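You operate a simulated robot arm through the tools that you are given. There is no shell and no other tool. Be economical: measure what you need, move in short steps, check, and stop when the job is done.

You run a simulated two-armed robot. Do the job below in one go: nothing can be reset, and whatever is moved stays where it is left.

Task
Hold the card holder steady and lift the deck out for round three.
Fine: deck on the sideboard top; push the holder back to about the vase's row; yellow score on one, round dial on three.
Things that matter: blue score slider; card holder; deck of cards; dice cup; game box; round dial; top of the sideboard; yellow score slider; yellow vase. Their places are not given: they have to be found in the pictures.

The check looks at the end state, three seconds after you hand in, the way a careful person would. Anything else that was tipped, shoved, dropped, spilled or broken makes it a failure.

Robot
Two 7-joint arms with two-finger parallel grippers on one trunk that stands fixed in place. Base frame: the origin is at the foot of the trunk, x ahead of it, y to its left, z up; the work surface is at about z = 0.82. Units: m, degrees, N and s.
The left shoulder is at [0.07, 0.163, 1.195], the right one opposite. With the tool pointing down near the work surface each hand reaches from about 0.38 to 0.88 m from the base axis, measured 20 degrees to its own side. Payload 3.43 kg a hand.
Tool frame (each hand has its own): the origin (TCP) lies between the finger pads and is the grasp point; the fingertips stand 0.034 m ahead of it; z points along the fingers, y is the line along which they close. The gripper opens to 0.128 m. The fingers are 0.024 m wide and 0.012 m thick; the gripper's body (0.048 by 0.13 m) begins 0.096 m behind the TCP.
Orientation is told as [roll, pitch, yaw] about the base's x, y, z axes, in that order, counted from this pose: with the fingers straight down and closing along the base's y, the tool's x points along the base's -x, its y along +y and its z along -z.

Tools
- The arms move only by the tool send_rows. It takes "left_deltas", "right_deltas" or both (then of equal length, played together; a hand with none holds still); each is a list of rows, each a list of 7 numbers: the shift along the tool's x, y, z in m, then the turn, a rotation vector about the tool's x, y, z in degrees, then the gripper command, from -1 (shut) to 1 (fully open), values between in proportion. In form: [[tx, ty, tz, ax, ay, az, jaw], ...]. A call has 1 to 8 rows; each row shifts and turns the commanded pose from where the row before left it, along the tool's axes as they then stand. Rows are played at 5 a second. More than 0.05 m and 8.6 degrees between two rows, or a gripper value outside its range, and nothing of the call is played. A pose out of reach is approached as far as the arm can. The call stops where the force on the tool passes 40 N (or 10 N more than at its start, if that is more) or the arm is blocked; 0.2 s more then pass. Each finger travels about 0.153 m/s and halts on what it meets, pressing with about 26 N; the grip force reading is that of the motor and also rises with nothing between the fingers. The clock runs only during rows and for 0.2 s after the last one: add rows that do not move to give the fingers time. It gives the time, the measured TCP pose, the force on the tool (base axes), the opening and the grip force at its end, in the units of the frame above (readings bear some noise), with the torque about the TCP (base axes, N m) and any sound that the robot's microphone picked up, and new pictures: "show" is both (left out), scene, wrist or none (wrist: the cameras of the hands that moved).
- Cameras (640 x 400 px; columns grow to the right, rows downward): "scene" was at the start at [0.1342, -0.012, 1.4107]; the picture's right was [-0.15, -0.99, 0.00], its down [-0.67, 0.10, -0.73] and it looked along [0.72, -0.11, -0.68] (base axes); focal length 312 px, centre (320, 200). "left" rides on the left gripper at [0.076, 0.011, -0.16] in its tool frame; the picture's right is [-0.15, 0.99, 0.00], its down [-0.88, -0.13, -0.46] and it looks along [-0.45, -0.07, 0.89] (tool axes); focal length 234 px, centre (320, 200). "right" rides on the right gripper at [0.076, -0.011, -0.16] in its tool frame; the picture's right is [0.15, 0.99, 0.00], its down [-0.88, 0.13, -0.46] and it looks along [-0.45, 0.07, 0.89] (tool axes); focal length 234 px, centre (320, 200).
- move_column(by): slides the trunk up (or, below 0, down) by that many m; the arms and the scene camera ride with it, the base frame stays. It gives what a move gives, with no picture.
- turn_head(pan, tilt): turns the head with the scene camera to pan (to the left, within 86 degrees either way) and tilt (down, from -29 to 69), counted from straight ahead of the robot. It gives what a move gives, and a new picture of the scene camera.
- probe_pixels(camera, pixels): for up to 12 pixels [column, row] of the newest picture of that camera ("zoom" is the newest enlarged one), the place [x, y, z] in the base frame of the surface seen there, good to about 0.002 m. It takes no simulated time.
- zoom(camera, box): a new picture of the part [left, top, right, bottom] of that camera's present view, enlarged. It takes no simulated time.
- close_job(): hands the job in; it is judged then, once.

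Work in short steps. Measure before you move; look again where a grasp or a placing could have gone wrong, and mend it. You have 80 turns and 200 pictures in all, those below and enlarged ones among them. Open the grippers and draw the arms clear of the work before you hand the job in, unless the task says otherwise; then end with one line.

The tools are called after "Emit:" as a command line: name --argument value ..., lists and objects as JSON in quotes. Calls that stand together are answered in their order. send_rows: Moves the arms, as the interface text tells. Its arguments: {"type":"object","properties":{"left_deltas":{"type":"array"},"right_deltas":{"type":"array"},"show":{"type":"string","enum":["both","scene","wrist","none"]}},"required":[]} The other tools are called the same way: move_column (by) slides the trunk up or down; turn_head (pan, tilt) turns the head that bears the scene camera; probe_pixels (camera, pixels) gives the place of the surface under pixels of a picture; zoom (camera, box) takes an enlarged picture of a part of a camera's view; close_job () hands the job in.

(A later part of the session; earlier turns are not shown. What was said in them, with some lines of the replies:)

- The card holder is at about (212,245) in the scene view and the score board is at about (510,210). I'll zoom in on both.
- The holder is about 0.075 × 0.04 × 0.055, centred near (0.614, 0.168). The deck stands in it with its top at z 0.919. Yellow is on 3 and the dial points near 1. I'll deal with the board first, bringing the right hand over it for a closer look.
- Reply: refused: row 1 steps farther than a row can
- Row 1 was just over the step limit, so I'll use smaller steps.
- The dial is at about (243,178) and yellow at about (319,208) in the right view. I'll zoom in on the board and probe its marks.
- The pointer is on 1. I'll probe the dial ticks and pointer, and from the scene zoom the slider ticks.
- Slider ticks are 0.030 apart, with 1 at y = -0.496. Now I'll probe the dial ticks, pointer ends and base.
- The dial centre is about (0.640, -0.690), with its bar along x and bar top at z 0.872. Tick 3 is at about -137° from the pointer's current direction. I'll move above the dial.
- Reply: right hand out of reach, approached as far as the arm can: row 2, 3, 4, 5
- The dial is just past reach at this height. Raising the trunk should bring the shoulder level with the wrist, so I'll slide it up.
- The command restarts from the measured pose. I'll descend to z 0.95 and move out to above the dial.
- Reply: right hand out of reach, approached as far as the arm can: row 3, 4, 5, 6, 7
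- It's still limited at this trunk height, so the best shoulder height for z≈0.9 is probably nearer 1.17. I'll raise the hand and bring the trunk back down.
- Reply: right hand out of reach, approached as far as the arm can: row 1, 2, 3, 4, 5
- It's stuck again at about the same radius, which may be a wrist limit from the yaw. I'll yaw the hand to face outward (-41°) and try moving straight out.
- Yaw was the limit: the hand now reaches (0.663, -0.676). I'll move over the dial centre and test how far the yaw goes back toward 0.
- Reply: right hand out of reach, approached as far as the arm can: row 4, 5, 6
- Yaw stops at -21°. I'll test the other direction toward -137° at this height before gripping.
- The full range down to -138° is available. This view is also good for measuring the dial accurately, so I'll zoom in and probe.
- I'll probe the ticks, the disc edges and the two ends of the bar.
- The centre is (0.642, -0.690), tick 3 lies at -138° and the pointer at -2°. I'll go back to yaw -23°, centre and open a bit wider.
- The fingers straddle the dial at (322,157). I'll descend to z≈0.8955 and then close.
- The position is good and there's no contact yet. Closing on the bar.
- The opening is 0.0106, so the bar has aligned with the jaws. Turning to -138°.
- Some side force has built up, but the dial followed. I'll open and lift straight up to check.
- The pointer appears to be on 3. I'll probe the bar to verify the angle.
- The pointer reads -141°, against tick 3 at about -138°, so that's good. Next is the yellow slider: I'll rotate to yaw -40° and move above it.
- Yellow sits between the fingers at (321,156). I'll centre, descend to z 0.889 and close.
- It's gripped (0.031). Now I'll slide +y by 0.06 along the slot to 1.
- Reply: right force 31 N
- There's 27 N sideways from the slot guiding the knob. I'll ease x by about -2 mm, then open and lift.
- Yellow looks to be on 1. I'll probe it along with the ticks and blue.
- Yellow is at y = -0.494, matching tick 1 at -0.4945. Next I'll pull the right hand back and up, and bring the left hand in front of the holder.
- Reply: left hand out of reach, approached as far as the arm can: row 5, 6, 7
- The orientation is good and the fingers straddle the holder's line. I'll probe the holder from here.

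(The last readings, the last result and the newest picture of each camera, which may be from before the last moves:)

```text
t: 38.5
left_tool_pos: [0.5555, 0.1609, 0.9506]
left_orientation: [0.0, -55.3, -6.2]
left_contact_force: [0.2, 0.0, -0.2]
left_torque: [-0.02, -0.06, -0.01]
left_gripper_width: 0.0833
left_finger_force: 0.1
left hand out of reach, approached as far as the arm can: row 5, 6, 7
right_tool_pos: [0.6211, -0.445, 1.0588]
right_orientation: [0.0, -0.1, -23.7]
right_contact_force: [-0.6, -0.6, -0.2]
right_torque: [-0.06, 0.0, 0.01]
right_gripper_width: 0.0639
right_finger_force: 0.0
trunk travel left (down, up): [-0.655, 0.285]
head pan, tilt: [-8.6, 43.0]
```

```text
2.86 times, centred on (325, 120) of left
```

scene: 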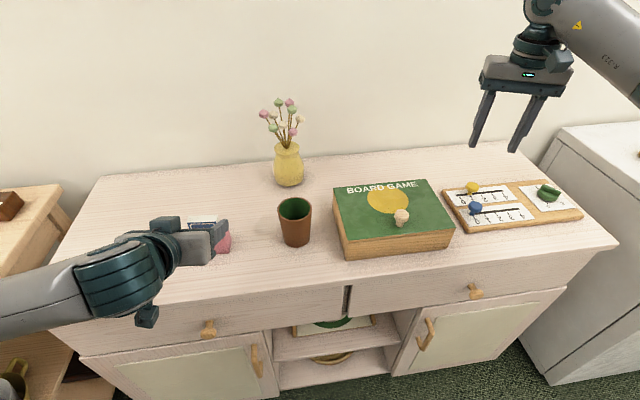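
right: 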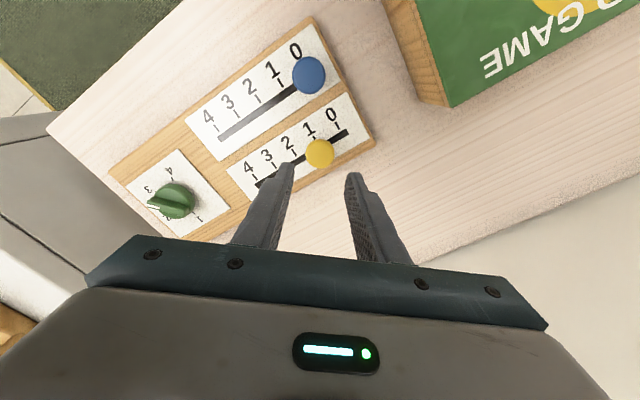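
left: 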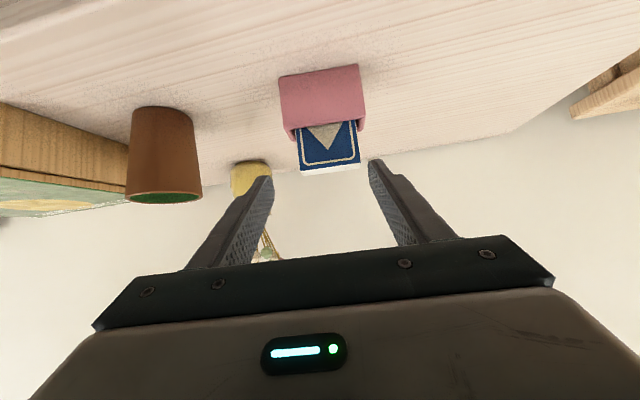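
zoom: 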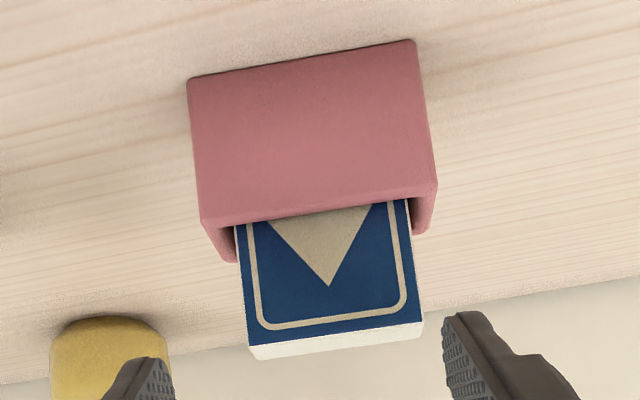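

The holder is 0.078 wide, centred at about (0.613, 0.167). I'll open to 0.105 and slide the fingers down around its ends.

Emit:
send_rows --left_deltas '[[0, 0.0121, 0, 0, 0, 0, 0.64], [0, 0, 0, 0, 0, 0, 0.64], [0.0111, 0, 0.0245, 0, 0, 0, 0.64], [0.0111, 0, 0.0245, 0, 0, 0, 0.64], [0.0111, 0, 0.0245, 0, 0, 0, 0.64], [0.0111, 0, 0.0245, 0, 0, 0, 0.64], [0, 0, 0, 0, 0, 0, 0.64]]' --show "both"

```text
t: 40.1
left_tool_pos: [0.6115, 0.1669, 0.8562]
left_orientation: [0.0, -55.3, -6.3]
left_contact_force: [-0.2, -0.2, -0.2]
left_torque: [0.0, -0.01, 0.0]
left_gripper_width: 0.1052
left_finger_force: 0.0
right_tool_pos: [0.6214, -0.4465, 1.0588]
right_orientation: [0.0, -0.1, -23.6]
right_contact_force: [-0.1, 0.1, -0.7]
right_torque: [0.01, -0.02, -0.01]
right_gripper_width: 0.0639
right_finger_force: 0.0
trunk travel left (down, up): [-0.655, 0.285]
head pan, tilt: [-8.6, 43.0]
```

scene: 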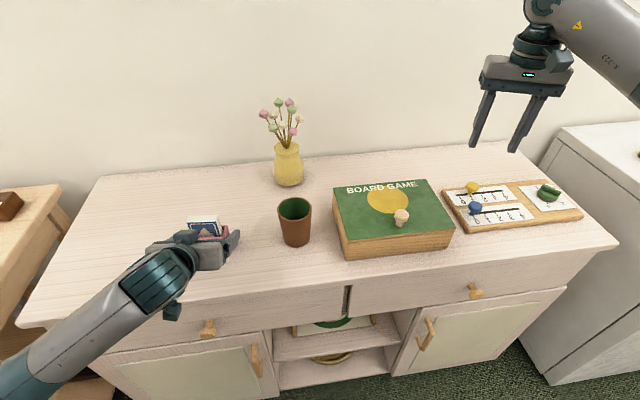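
left: 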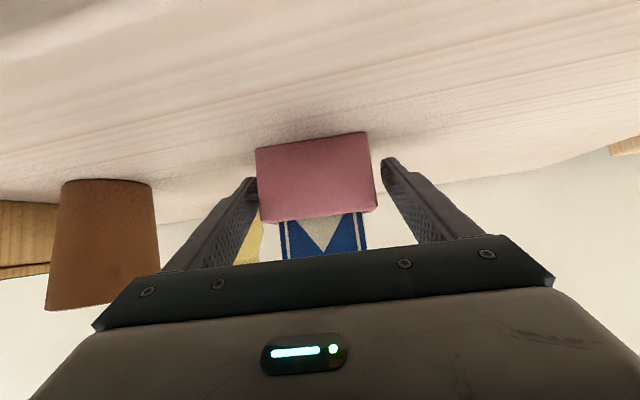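

The fingers straddle the holder with no contact. Closing the left gripper gently on its ends.

Emit:
send_rows --left_deltas '[[0, 0, 0, 0, 0, 0, 0.45], [0, 0, 0, 0, 0, 0, 0.35], [0, 0, 0, 0, 0, 0, 0.25], [0, 0, 0, 0, 0, 0, 0.15], [0, 0, 0, 0, 0, 0, 0.1]]' --show "wrist"

```text
t: 41.3
left_tool_pos: [0.6134, 0.1651, 0.8568]
left_orientation: [0.0, -55.3, -6.2]
left_contact_force: [-0.4, 0.0, 0.1]
left_torque: [-0.06, -0.05, -0.02]
left_gripper_width: 0.0816
left_finger_force: 26.0
right_tool_pos: [0.622, -0.4468, 1.058]
right_orientation: [0.0, -0.1, -23.7]
right_contact_force: [-0.2, 0.6, 1.2]
right_torque: [-0.01, 0.03, 0.03]
right_gripper_width: 0.0639
right_finger_force: 0.0
trunk travel left (down, up): [-0.655, 0.285]
head pan, tilt: [-8.6, 43.0]
```

left: 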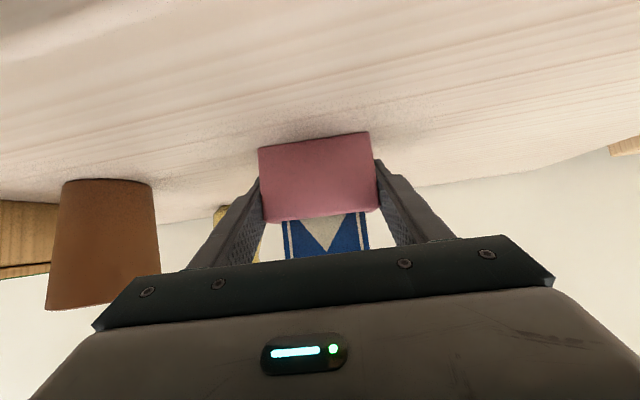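

The holder is gripped (0.0816, 26 N). Next I'll rotate the right hand to yaw -96° to match the deck's faces.

Emit:
send_rows --right_deltas '[[0, 0, -0.02, 0, 0, 8.1, 0], [0, 0, -0.02, 0, 0, 8.1, -0.1], [0, 0, 0, 0, 0, 8.1, -0.1], [0, 0, 0, 0, 0, 8.1, -0.1], [0, 0, 0, 0, 0, 8.1, -0.1], [0, 0, 0, 0, 0, 8.1, -0.1], [0, 0, 0, 0, 0, 8.1, -0.1], [0, 0, 0, 0, 0, 8.1, -0.1]]' --show "none"

Emit:
send_rows --right_deltas '[[0, 0, 0, 0, 0, 8, -0.1], [0.045, -0.006, 0, 0, 0, 0, -0.1], [0.045, -0.006, 0, 0, 0, 0, -0.1], [0.045, -0.006, 0, 0, 0, 0, -0.1], [0.045, -0.006, 0, 0, 0, 0, -0.1], [0.045, -0.006, 0, 0, 0, 0, -0.1], [0.045, -0.006, 0, 0, 0, 0, -0.1], [0.045, -0.006, 0, 0, 0, 0, -0.1]]' --show "scene"

```text
t: 43.1
left_tool_pos: [0.6129, 0.1665, 0.8572]
left_orientation: [0.0, -55.4, -6.1]
left_contact_force: [1.3, 1.3, -0.2]
left_torque: [0.06, -0.05, 0.05]
left_gripper_width: 0.0817
left_finger_force: 26.1
right_tool_pos: [0.6215, -0.4449, 1.0967]
right_orientation: [0.0, -0.1, -88.7]
right_contact_force: [-0.6, -0.8, 0.0]
right_torque: [-0.02, -0.04, -0.01]
right_gripper_width: 0.0575
right_finger_force: 0.1
trunk travel left (down, up): [-0.655, 0.285]
head pan, tilt: [-8.6, 43.0]
```

```text
t: 44.9
left_tool_pos: [0.612, 0.1678, 0.8572]
left_orientation: [-0.1, -55.3, -6.1]
left_contact_force: [1.0, -0.6, 0.4]
left_torque: [0.08, -0.03, -0.01]
left_gripper_width: 0.0816
left_finger_force: 25.8
right_tool_pos: [0.6162, -0.1228, 1.0997]
right_orientation: [0.1, -0.2, -96.6]
right_contact_force: [0.2, -0.4, -1.0]
right_torque: [-0.02, 0.04, -0.02]
right_gripper_width: 0.0575
right_finger_force: 0.1
trunk travel left (down, up): [-0.655, 0.285]
head pan, tilt: [-8.6, 43.0]
```

scene: 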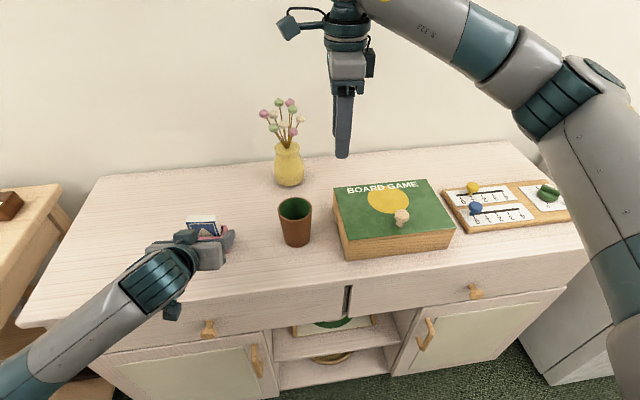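

The path is clear and the yaw is fine. Continuing to above the deck.

Emit:
send_rows --right_deltas '[[0.048, -0.0057, 0, 0, 0, 0, -0.1], [0.048, -0.0057, 0, 0, 0, 0, -0.1], [0.048, -0.0057, 0, 0, 0, 0, -0.1], [0.048, -0.0057, 0, 0, 0, 0, -0.1], [0.048, -0.0057, 0, 0, 0, 0, -0.1], [0.046, -0.0057, 0, 0, 0, 0, -0.1], [0, 0, 0, 0, 0, 0, -0.1]]' --show "both"

```text
t: 46.5
left_tool_pos: [0.6124, 0.1651, 0.8566]
left_orientation: [0.1, -55.3, -6.3]
left_contact_force: [-0.3, 0.3, 0.3]
left_torque: [-0.06, -0.03, 0.03]
left_gripper_width: 0.0817
left_finger_force: 26.4
right_tool_pos: [0.6166, 0.157, 1.0944]
right_orientation: [-0.1, -0.1, -96.7]
right_contact_force: [1.3, 0.6, -0.4]
right_torque: [0.04, 0.01, 0.0]
right_gripper_width: 0.0577
right_finger_force: 0.1
trunk travel left (down, up): [-0.655, 0.285]
head pan, tilt: [-8.6, 43.0]
```

scene: 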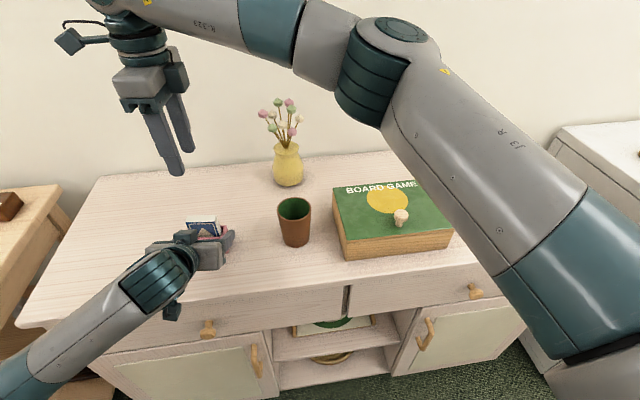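
right: 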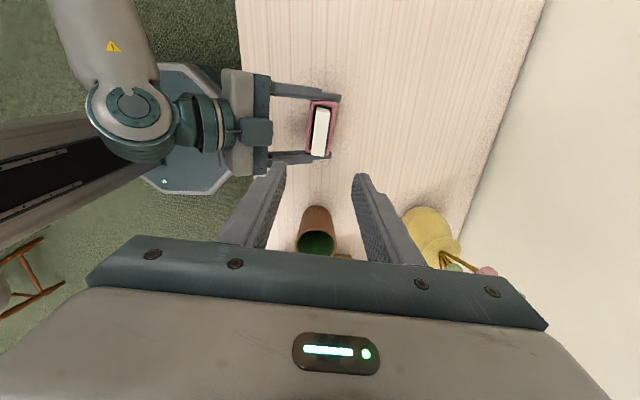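

Good view. I'll zoom and probe the deck's top corners and the holder.

Emit:
zoom --camera "right" --box '[270, 80, 370, 180]'

Emit:
probe_pixels --camera "right" --pixels '[[318, 112], [327, 112], [314, 154], [323, 154], [322, 132], [313, 132], [330, 132], [312, 110], [332, 130], [308, 158]]'

```text
4.00 times, centred on (320, 130) of right
```

zoom: 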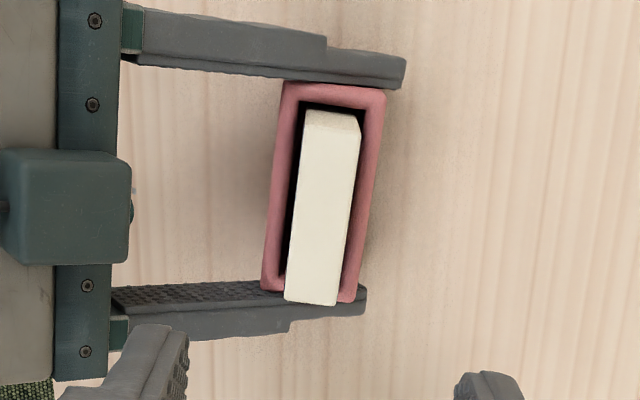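

```text
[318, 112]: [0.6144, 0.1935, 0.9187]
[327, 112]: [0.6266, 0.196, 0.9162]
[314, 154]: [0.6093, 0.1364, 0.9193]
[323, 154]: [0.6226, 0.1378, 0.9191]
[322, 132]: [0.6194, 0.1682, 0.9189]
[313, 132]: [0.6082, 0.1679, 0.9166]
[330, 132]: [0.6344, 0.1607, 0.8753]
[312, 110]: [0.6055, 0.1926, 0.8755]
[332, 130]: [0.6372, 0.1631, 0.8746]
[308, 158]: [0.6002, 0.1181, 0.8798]
```

The deck top is centred at (0.6175, 0.166), about 0.02 thick, with z 0.919. I'll narrow the right gripper a little and descend partway.

Emit:
send_rows --right_deltas '[[0, 0, 0.04, 0, 0, 0, -0.25], [0, 0, 0.04, 0, 0, 0, -0.25], [0, 0, 0.03, 0, 0, 0, -0.25], [0, 0, 0, 0, 0, 0, -0.25]]' --show "wrist"

```text
t: 47.5
left_tool_pos: [0.6131, 0.167, 0.857]
left_orientation: [0.0, -55.3, -6.2]
left_contact_force: [-0.1, 0.0, 1.4]
left_torque: [0.09, -0.05, 0.0]
left_gripper_width: 0.0816
left_finger_force: 26.1
right_tool_pos: [0.6119, 0.1571, 0.9898]
right_orientation: [0.1, 0.0, -96.5]
right_contact_force: [-0.3, -0.4, -0.9]
right_torque: [0.02, -0.04, 0.0]
right_gripper_width: 0.048
right_finger_force: 0.0
trunk travel left (down, up): [-0.655, 0.285]
head pan, tilt: [-8.6, 43.0]
```

right: 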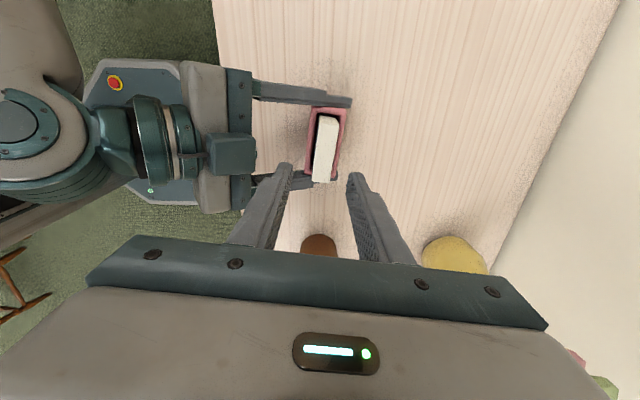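

I need about +0.006 in x and +0.009 in y. I'll centre and descend to z 0.917.

Emit:
send_rows --right_deltas '[[0.0096, 0.0046, 0, 0, 0, 0, -0.25], [0, 0, 0.025, 0, 0, 0, -0.25], [0, 0, 0, 0, 0, 0, -0.25]]' --show "wrist"

```text
t: 48.3
left_tool_pos: [0.6125, 0.1669, 0.8571]
left_orientation: [-0.2, -55.3, -6.2]
left_contact_force: [0.4, -0.7, 1.4]
left_torque: [0.07, -0.04, -0.04]
left_gripper_width: 0.0818
left_finger_force: 26.0
right_tool_pos: [0.6181, 0.1673, 0.963]
right_orientation: [0.2, -0.2, -96.4]
right_contact_force: [0.6, -0.1, -0.1]
right_torque: [0.01, -0.01, -0.01]
right_gripper_width: 0.048
right_finger_force: 0.1
trunk travel left (down, up): [-0.655, 0.285]
head pan, tilt: [-8.6, 43.0]
```

right: 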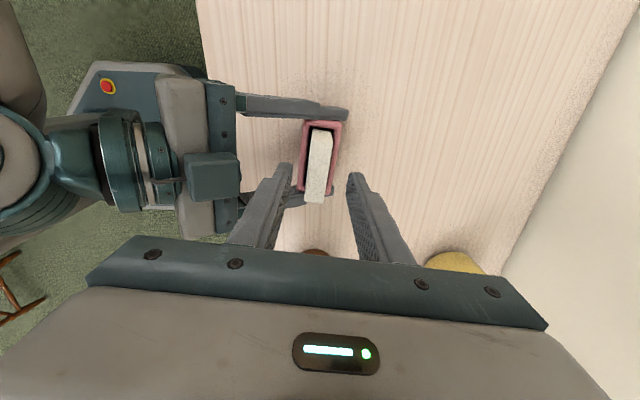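

It's at (0.618, 0.167), centred on the deck. I'll descend 0.046 and close.

Emit:
send_rows --right_deltas '[[0, 0, 0.025, 0, 0, 0, -0.25], [0, 0, 0.021, 0, 0, 0, -0.25], [0, 0, 0, 0, 0, 0, -0.25], [0, 0, 0, 0, 0, 0, -0.5], [0, 0, 0, 0, 0, 0, -0.7], [0, 0, 0, 0, 0, 0, -0.9], [0, 0, 0, 0, 0, 0, -0.9]]' --show "both"

```text
t: 49.9
left_tool_pos: [0.6119, 0.1672, 0.8573]
left_orientation: [0.0, -55.2, -6.2]
left_contact_force: [-0.7, -0.1, 1.2]
left_torque: [0.1, -0.03, 0.04]
left_gripper_width: 0.0818
left_finger_force: 26.0
right_tool_pos: [0.6177, 0.1677, 0.9152]
right_orientation: [0.0, -0.1, -96.5]
right_contact_force: [0.3, 0.4, 0.3]
right_torque: [0.04, -0.03, 0.01]
right_gripper_width: 0.0193
right_finger_force: 26.4
trunk travel left (down, up): [-0.655, 0.285]
head pan, tilt: [-8.6, 43.0]
```

scene: 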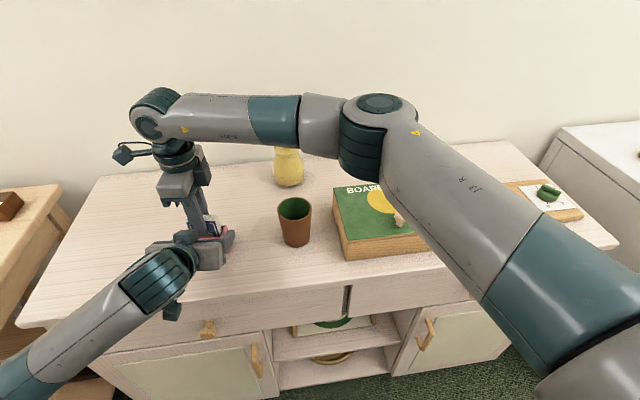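
right: 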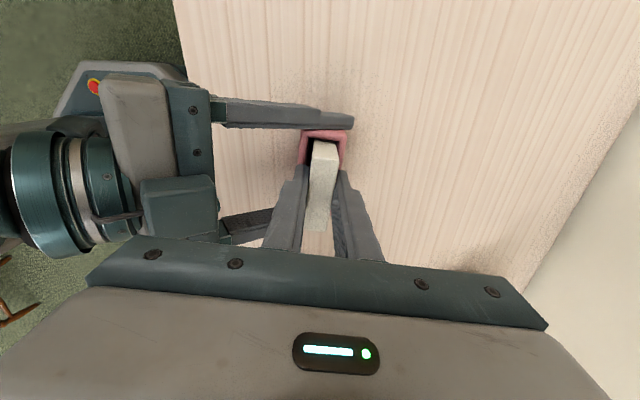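

The deck is gripped (0.0193, 26 N). I'll lift slowly in small steps with the left hand holding still.

Emit:
send_rows --right_deltas '[[0, 0, -0.01, 0, 0, 0, -0.9], [0, 0, -0.015, 0, 0, 0, -0.9], [0, 0, -0.02, 0, 0, 0, -0.9], [0, 0, -0.02, 0, 0, 0, -0.9], [0, 0, -0.025, 0, 0, 0, -0.9]]' --show "both"

```text
t: 51.1
left_tool_pos: [0.612, 0.1666, 0.8569]
left_orientation: [0.0, -55.4, -6.2]
left_contact_force: [-1.4, 0.4, 2.0]
left_torque: [0.08, 0.0, 0.0]
left_gripper_width: 0.0816
left_finger_force: 26.2
right_tool_pos: [0.6188, 0.1689, 1.0057]
right_orientation: [-0.1, 0.0, -96.5]
right_contact_force: [-0.5, -0.9, -1.3]
right_torque: [-0.02, -0.03, 0.0]
right_gripper_width: 0.0192
right_finger_force: 25.7
trunk travel left (down, up): [-0.655, 0.285]
head pan, tilt: [-8.6, 43.0]
```

scene: 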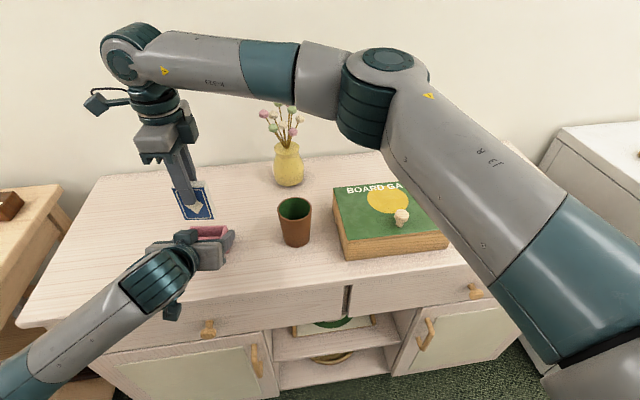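
right: 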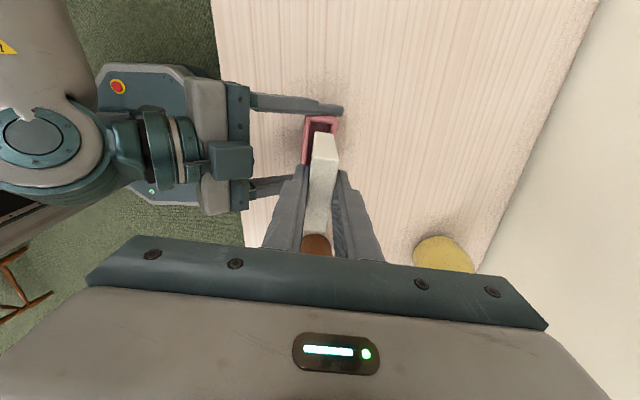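

The deck is free of the holder. Before choosing where to set it, I'll probe the flower tops, the forearm, the vase, the cup and the free surface.

Emit:
probe_pixels --camera "scene" --pixels '[[279, 103], [265, 112], [290, 140], [270, 85], [220, 80], [320, 115], [287, 175], [276, 165], [300, 165], [296, 205], [190, 216], [213, 216]]'

Emit:
probe_pixels --camera "right" --pixels '[[318, 242], [300, 243], [443, 245], [415, 255], [470, 260], [400, 150], [330, 112]]'

```text
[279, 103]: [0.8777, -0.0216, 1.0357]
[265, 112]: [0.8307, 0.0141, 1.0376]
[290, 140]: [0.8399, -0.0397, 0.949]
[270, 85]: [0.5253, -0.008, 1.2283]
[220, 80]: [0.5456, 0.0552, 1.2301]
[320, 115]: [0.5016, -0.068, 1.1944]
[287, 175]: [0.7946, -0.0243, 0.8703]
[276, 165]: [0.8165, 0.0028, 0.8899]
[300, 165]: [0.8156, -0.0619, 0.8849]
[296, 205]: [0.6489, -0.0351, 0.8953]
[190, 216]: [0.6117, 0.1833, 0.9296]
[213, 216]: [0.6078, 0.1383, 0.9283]
```

```text
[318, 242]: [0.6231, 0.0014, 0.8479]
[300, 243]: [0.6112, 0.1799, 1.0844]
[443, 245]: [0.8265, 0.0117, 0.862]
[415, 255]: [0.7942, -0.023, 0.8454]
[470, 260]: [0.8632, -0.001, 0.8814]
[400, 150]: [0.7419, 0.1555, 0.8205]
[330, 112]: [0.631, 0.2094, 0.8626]
```

The vase is at x≈0.828, and there's free surface at (0.69, 0.06). I'll carry the deck there, between holder and vase, and start lowering.

Emit:
send_rows --right_deltas '[[0, 0, -0.01, 0, 0, 0, -0.9], [-0.033, 0.028, 0, 0, 0, 0, -0.9], [-0.033, 0.028, 0, 0, 0, 0, -0.9], [-0.033, 0.028, 0, 0, 0, 0, -0.9], [0, 0, 0.04, 0, 0, 0, -0.9], [0, 0, 0.04, 0, 0, 0, -0.9], [0, 0, 0.015, 0, 0, 0, -0.9]]' --show "both"

```text
t: 52.7
left_tool_pos: [0.6123, 0.1658, 0.8576]
left_orientation: [0.0, -55.2, -6.1]
left_contact_force: [1.0, 0.1, 2.0]
left_torque: [0.04, -0.05, -0.04]
left_gripper_width: 0.0818
left_finger_force: 25.6
right_tool_pos: [0.6919, 0.0639, 0.9209]
right_orientation: [0.1, -0.1, -96.4]
right_contact_force: [0.0, -0.7, -1.0]
right_torque: [-0.03, -0.02, 0.01]
right_gripper_width: 0.0191
right_finger_force: 26.0
trunk travel left (down, up): [-0.655, 0.285]
head pan, tilt: [-8.6, 43.0]
```

scene: 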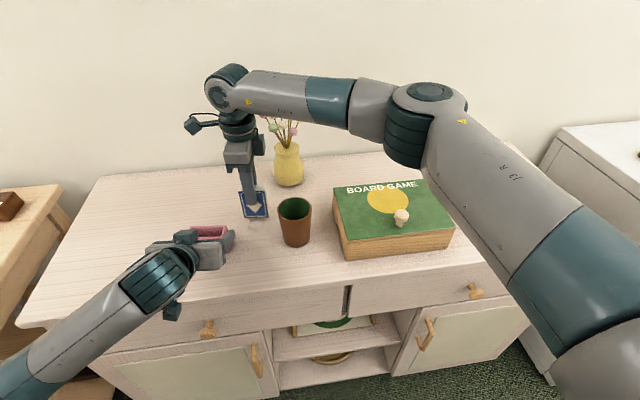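
right: 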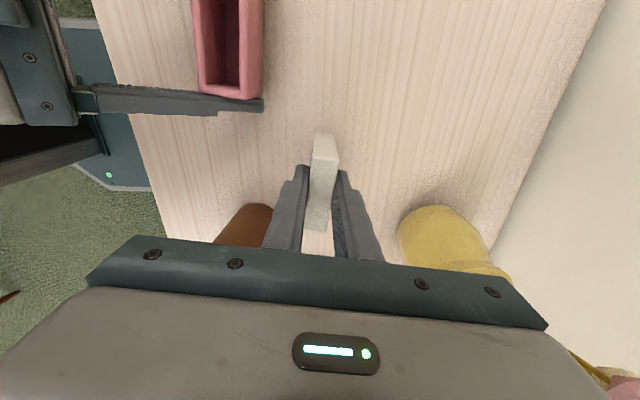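

Near the surface. I'll zoom on the deck's foot to see the gap.

Emit:
zoom --camera "scene" --box '[225, 170, 285, 230]'

Emit:
probe_pixels --camera "scene" --pixels '[[245, 215], [265, 214], [255, 214], [255, 222]]'

```text
6.67 times, centred on (255, 200) of scene
```

zoom: 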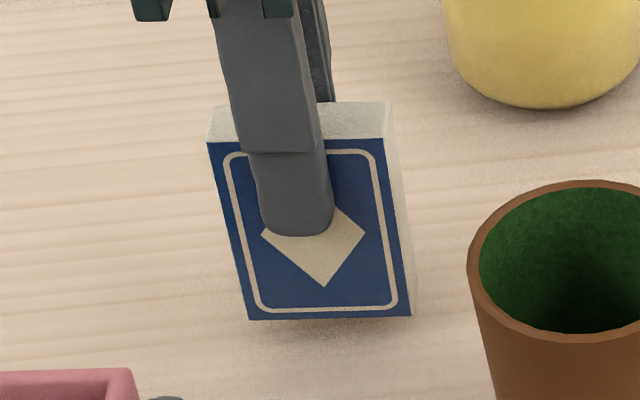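

```text
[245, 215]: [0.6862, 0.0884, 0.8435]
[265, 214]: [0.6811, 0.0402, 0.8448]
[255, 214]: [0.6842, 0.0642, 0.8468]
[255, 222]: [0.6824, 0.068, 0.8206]
```

The deck's bottom is at about z 0.836, roughly 15 mm up. I'll lower in small steps until there's light contact.

Emit:
send_rows --right_deltas '[[0, 0, 0.006, 0, 0, 0, -0.9], [0, 0, 0.005, 0, 0, 0, -0.9], [0, 0, 0.002, 0, 0, 0, -0.9], [0, 0, 0, 0, 0, 0, -0.9]]' --show "none"

Emit:
zoom --camera "scene" --box '[225, 170, 285, 230]'

```text
t: 53.7
left_tool_pos: [0.6133, 0.1661, 0.8574]
left_orientation: [-0.1, -55.3, -6.3]
left_contact_force: [0.7, 0.1, 1.4]
left_torque: [0.07, -0.01, 0.0]
left_gripper_width: 0.0816
left_finger_force: 25.6
right_tool_pos: [0.6915, 0.061, 0.9093]
right_orientation: [-0.1, -0.1, -96.5]
right_contact_force: [-0.6, -0.1, -1.1]
right_torque: [0.02, -0.04, 0.01]
right_gripper_width: 0.0194
right_finger_force: 26.3
trunk travel left (down, up): [-0.655, 0.285]
head pan, tilt: [-8.6, 43.0]
```

```text
6.67 times, centred on (255, 200) of scene
```

zoom: 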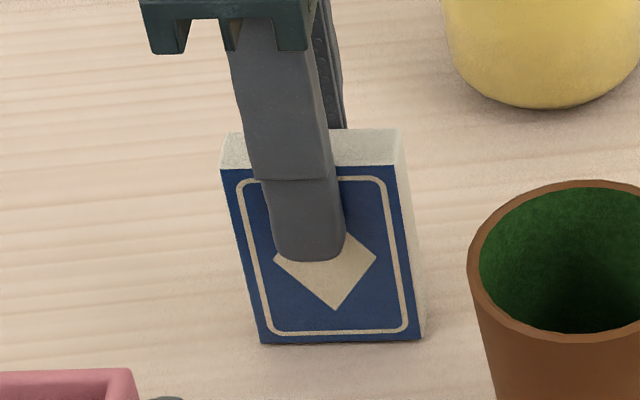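

Nearly down. I'll take 1.5 mm steps.

Emit:
send_rows --right_deltas '[[0, 0, 0.0015, 0, 0, 0, -0.9], [0, 0, 0.0015, 0, 0, 0, -0.9], [0, 0, 0, 0, 0, 0, -0.9]]' --show "none"

```text
t: 54.5
left_tool_pos: [0.6118, 0.166, 0.8578]
left_orientation: [-0.1, -55.2, -6.2]
left_contact_force: [-0.1, 0.3, -0.8]
left_torque: [-0.01, 0.0, 0.03]
left_gripper_width: 0.0819
left_finger_force: 26.4
right_tool_pos: [0.6908, 0.0613, 0.9071]
right_orientation: [0.3, 0.0, -96.5]
right_contact_force: [4.7, 0.0, 14.7]
right_torque: [-0.15, -0.28, 0.06]
right_gripper_width: 0.0193
right_finger_force: 25.5
trunk travel left (down, up): [-0.655, 0.285]
head pan, tilt: [-8.6, 43.0]
```

Contact (14.7 N up). I'll ease up 1 mm, open gently and check.

Emit:
send_rows --right_deltas '[[0, 0, -0.0008, 0, 0, 0, -0.9], [0, 0, 0, 0, 0, 0, -0.65], [0, 0, 0, 0, 0, 0, -0.5], [0, 0, 0, 0, 0, 0, -0.35], [0, 0, 0, 0, 0, 0, -0.25], [0, 0, 0, 0, 0, 0, -0.25]]' --show "wrist"

Emit:
zoom --camera "scene" --box '[225, 170, 285, 230]'

```text
t: 55.9
left_tool_pos: [0.612, 0.1674, 0.8567]
left_orientation: [0.0, -55.3, -6.1]
left_contact_force: [0.8, 0.4, 0.7]
left_torque: [0.05, 0.0, 0.0]
left_gripper_width: 0.0817
left_finger_force: 25.6
right_tool_pos: [0.692, 0.0608, 0.9061]
right_orientation: [0.0, -0.1, -96.5]
right_contact_force: [0.8, -0.2, -1.1]
right_torque: [0.02, -0.01, -0.02]
right_gripper_width: 0.0479
right_finger_force: 0.1
trunk travel left (down, up): [-0.655, 0.285]
head pan, tilt: [-8.6, 43.0]
```

right: 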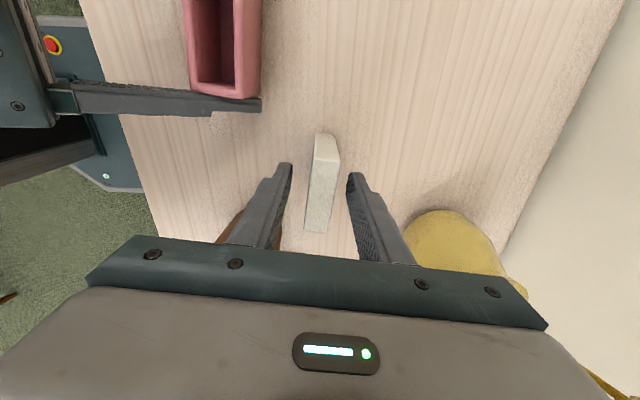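

```text
6.67 times, centred on (255, 200) of scene
```

zoom: 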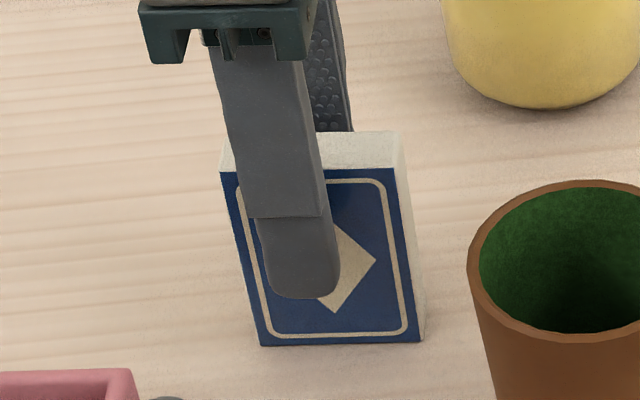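

The deck stands on its own. I'll lift the right hand straight up and retreat to the right.

Emit:
send_rows --right_deltas '[[0, 0, -0.03, 0, 0, 0, -0.25], [0, 0, -0.045, 0, 0, 0, -0.25], [0, 0, -0.045, 0, 0, 0, -0.25], [0, 0, -0.045, 0, 0, 0, -0.25], [-0.03, -0.03, -0.02, 0, 0, 0, -0.25], [-0.04, -0.025, 0, 0, 0, 0, -0.25], [-0.04, -0.025, 0, 0, 0, 0, -0.25], [-0.04, -0.025, 0, 0, 0, 0, -0.25]]' --show "none"

Emit:
send_rows --right_deltas '[[-0.045, 0, 0, 0, 0, 0, -0.25], [-0.045, 0, 0, 0, 0, 0, -0.25], [-0.045, 0, 0, 0, 0, 0, -0.25], [-0.045, 0, 0, 0, 0, 0, -0.25], [-0.045, 0, 0, 0, 0, 0, -0.25], [-0.045, 0, 0, 0, 0, 0, -0.25]]' --show "scene"

```text
t: 57.7
left_tool_pos: [0.6122, 0.1655, 0.8576]
left_orientation: [0.1, -55.2, -6.3]
left_contact_force: [0.2, 0.0, -0.5]
left_torque: [0.06, 0.0, 0.0]
left_gripper_width: 0.0817
left_finger_force: 26.1
right_tool_pos: [0.5673, -0.075, 1.0898]
right_orientation: [0.1, 0.1, -96.5]
right_contact_force: [0.2, -0.3, 0.8]
right_torque: [0.02, 0.0, -0.03]
right_gripper_width: 0.048
right_finger_force: 0.0
trunk travel left (down, up): [-0.655, 0.285]
head pan, tilt: [-8.6, 43.0]
```

```text
t: 59.1
left_tool_pos: [0.6117, 0.1658, 0.8571]
left_orientation: [0.1, -55.3, -6.4]
left_contact_force: [0.2, -0.5, 0.1]
left_torque: [0.01, 0.0, 0.03]
left_gripper_width: 0.0814
left_finger_force: 26.0
right_tool_pos: [0.5411, -0.3399, 1.0898]
right_orientation: [0.2, 0.1, -96.5]
right_contact_force: [0.6, -0.7, 0.0]
right_torque: [0.03, -0.03, -0.02]
right_gripper_width: 0.0481
right_finger_force: 0.1
trunk travel left (down, up): [-0.655, 0.285]
head pan, tilt: [-8.6, 43.0]
```

scene: 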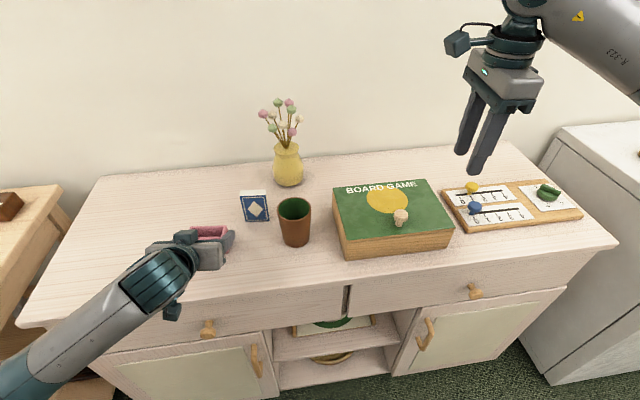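

The right hand is clear and the deck stands at about (0.69, 0.06). Now I'll slide the gripped holder back, veering 0.04 to the left to stay clear of the deck. First half first.

Emit:
send_rows --left_deltas '[[-0.0073, 0.0215, 0.0105, 0, 0, 0, 0.1], [-0.0073, 0.0215, 0.0105, 0, 0, 0, 0.1], [-0.017, 0.0032, 0.0245, 0, 0, 0, 0.1], [-0.017, 0.0032, 0.0245, 0, 0, 0, 0.1], [-0.017, 0.0032, 0.0245, 0, 0, 0, 0.1]]' --show "both"

```text
t: 60.3
left_tool_pos: [0.734, 0.2083, 0.859]
left_orientation: [-0.1, -55.1, -6.3]
left_contact_force: [0.1, -0.2, -0.3]
left_torque: [-0.04, -0.02, 0.01]
left_gripper_width: 0.0816
left_finger_force: 26.1
right_tool_pos: [0.5426, -0.3379, 1.0902]
right_orientation: [0.0, -0.1, -96.5]
right_contact_force: [1.0, 0.1, 0.2]
right_torque: [0.0, 0.0, 0.02]
right_gripper_width: 0.0481
right_finger_force: 0.1
trunk travel left (down, up): [-0.655, 0.285]
head pan, tilt: [-8.6, 43.0]
```

scene: 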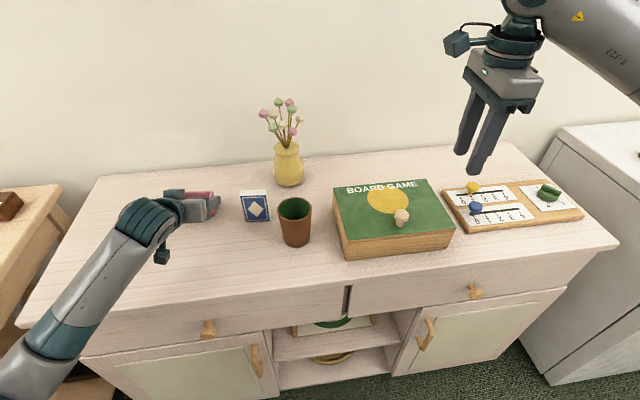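
left: 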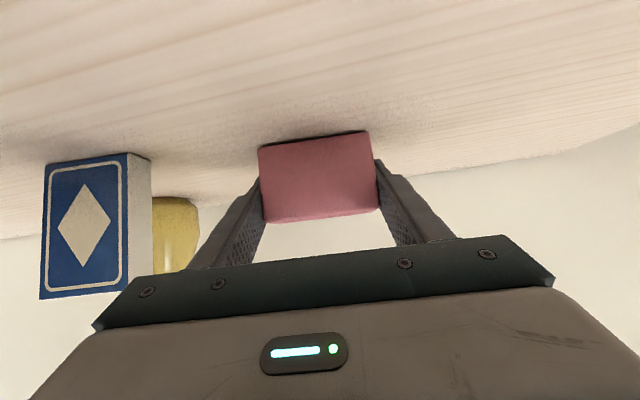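

Sliding well. Three more steps to x≈0.825.

Emit:
send_rows --left_deltas '[[-0.0166, 0.0032, 0.0247, 0, 0, 0, 0.1], [-0.0166, 0.0032, 0.0247, 0, 0, 0, 0.1], [-0.0166, 0.0032, 0.0247, 0, 0, 0, 0.1], [0, 0, 0, 0, 0, 0, 0.1]]' --show "both"

```text
t: 61.3
left_tool_pos: [0.8222, 0.2066, 0.8582]
left_orientation: [0.0, -55.3, -6.3]
left_contact_force: [-0.1, -0.5, 0.0]
left_torque: [0.03, 0.0, 0.01]
left_gripper_width: 0.0821
left_finger_force: 26.1
right_tool_pos: [0.541, -0.3384, 1.0921]
right_orientation: [0.0, -0.1, -96.4]
right_contact_force: [0.3, -0.1, -0.3]
right_torque: [-0.01, -0.03, -0.03]
right_gripper_width: 0.048
right_finger_force: 0.2
trunk travel left (down, up): [-0.655, 0.285]
head pan, tilt: [-8.6, 43.0]
```

scene: 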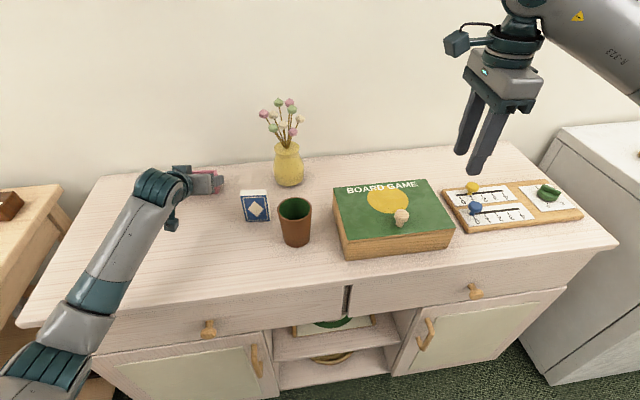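
left: 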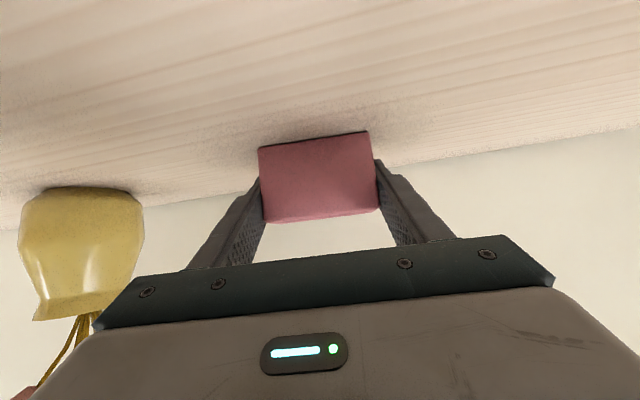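

The holder is at x≈0.822, in the vase's row. I'll open, retreat along the tool axis and check.

Emit:
send_rows --left_deltas '[[0, 0, 0, 0, 0, 0, 0.4], [0, 0, 0, 0, 0, 0, 0.6], [0, 0, 0, 0, 0, 0, 0.6], [0, 0, -0.03, 0, 0, 0, 0.6], [0, 0, -0.04, 0, 0, 0, 0.6], [0, 0, -0.045, 0, 0, 0, 0.6], [0, 0, -0.045, 0, 0, 0, 0.6], [0, 0, -0.045, 0, 0, 0, 0.6]]' --show "both"

```text
t: 63.1
left_tool_pos: [0.6517, 0.2216, 0.9744]
left_orientation: [0.0, -55.3, -6.3]
left_contact_force: [0.2, -0.1, 0.1]
left_torque: [0.01, -0.04, -0.01]
left_gripper_width: 0.1023
left_finger_force: 0.2
right_tool_pos: [0.5404, -0.3384, 1.093]
right_orientation: [0.0, -0.2, -96.5]
right_contact_force: [-0.4, -0.6, -0.5]
right_torque: [-0.01, -0.01, 0.01]
right_gripper_width: 0.0479
right_finger_force: 0.0
trunk travel left (down, up): [-0.655, 0.285]
head pan, tilt: [-8.6, 43.0]
```

scene: 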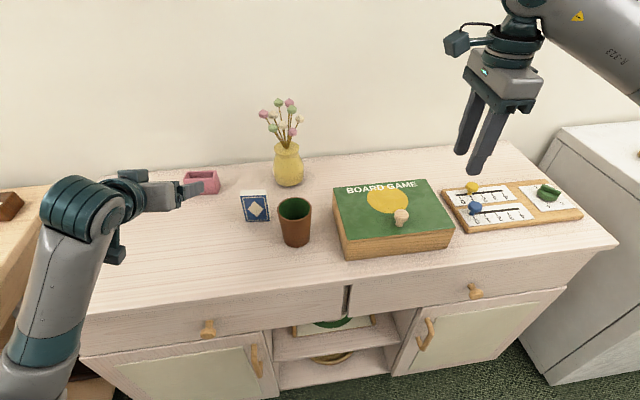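
left: 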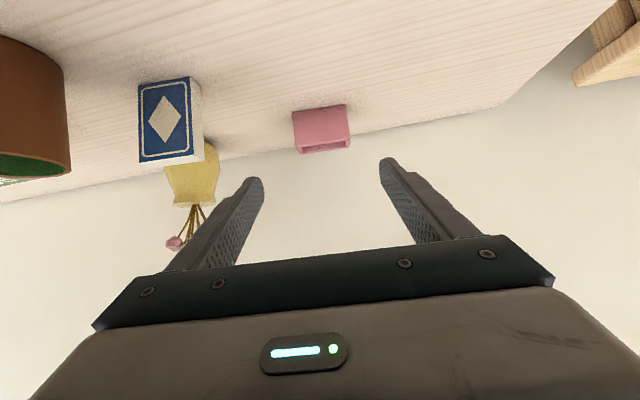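

Everything stands. I'll raise the left hand clear, then check positions and the board with zooms.

Emit:
send_rows --left_deltas '[[-0.04, 0, -0.02, 0, 0, 0, 0.6], [-0.04, 0, -0.02, 0, 0, 0, 0.6], [-0.035, 0, -0.02, 0, 8, 0, 0.6], [-0.02, 0, -0.02, 0, 8, 0, 0.6], [0, 0, 0, 0, 8, 0, 0.6]]' --right_deltas '[[-0.02, 0, -0.02, 0, 0, 0, 0.3], [0, -0.02, -0.02, 0, 0, 0, 0.3], [0, -0.02, 0, 0, 0, 0, 0.3], [0, 0, 0, 0, 0, 0, 0.3], [0, 0, 0, 0, 0, 0, 0.3]]' --show "scene"

Emit:
zoom --camera "scene" --box '[430, 165, 590, 245]'

Emit:
probe_pixels --camera "scene" --pixels '[[200, 189], [218, 180], [186, 177], [200, 172], [289, 180], [254, 208], [255, 195]]'

```text
t: 64.3
left_tool_pos: [0.6685, 0.221, 1.1322]
left_orientation: [0.1, -31.2, -6.2]
left_contact_force: [0.6, -0.6, 0.1]
left_torque: [0.02, 0.03, 0.01]
left_gripper_width: 0.1025
left_finger_force: 0.1
right_tool_pos: [0.4974, -0.3604, 1.1312]
right_orientation: [-0.1, 0.0, -96.5]
right_contact_force: [0.0, -0.5, -0.5]
right_torque: [0.01, 0.06, 0.01]
right_gripper_width: 0.0832
right_finger_force: 0.1
trunk travel left (down, up): [-0.655, 0.285]
head pan, tilt: [-8.6, 43.0]
```

scene: 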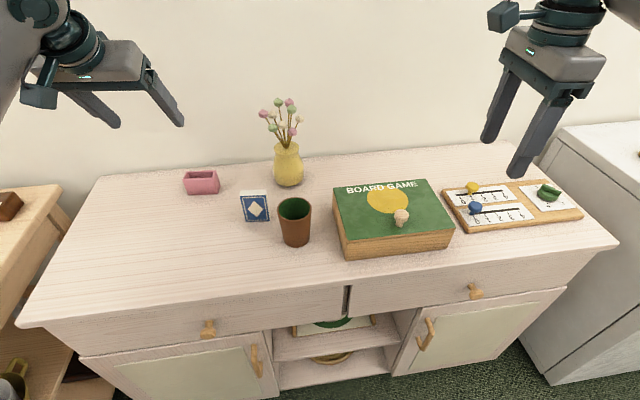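

```text
4.00 times, centred on (510, 205) of scene
```

zoom: 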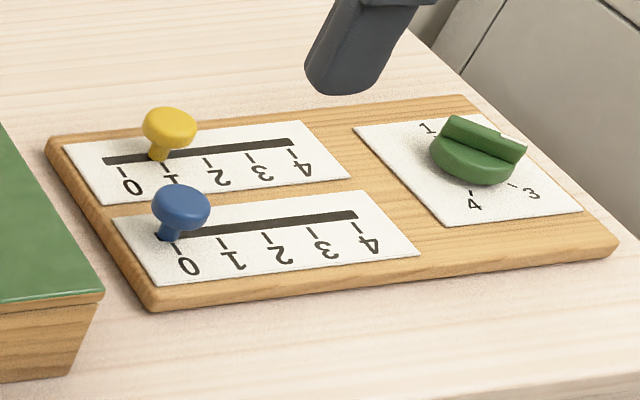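

```text
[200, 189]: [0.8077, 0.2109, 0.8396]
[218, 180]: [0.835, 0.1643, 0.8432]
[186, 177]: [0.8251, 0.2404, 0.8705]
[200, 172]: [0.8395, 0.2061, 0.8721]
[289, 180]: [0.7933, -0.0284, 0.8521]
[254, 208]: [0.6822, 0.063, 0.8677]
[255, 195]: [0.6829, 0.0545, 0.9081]
```

Final state checked: holder at x≈0.825 in the vase's row, deck standing on the top, yellow on 1, blue on 0, dial on 3, and both arms clear. Handing in.

Emit:
close_job

```text
The job is handed in.
```

The job is handed in: I lifted the deck out while the left hand held the holder, and it now stands upright on the sideboard top. The holder is back in the vase's row, yellow is on 1, the round dial is on 3, and I saw nothing else moved.
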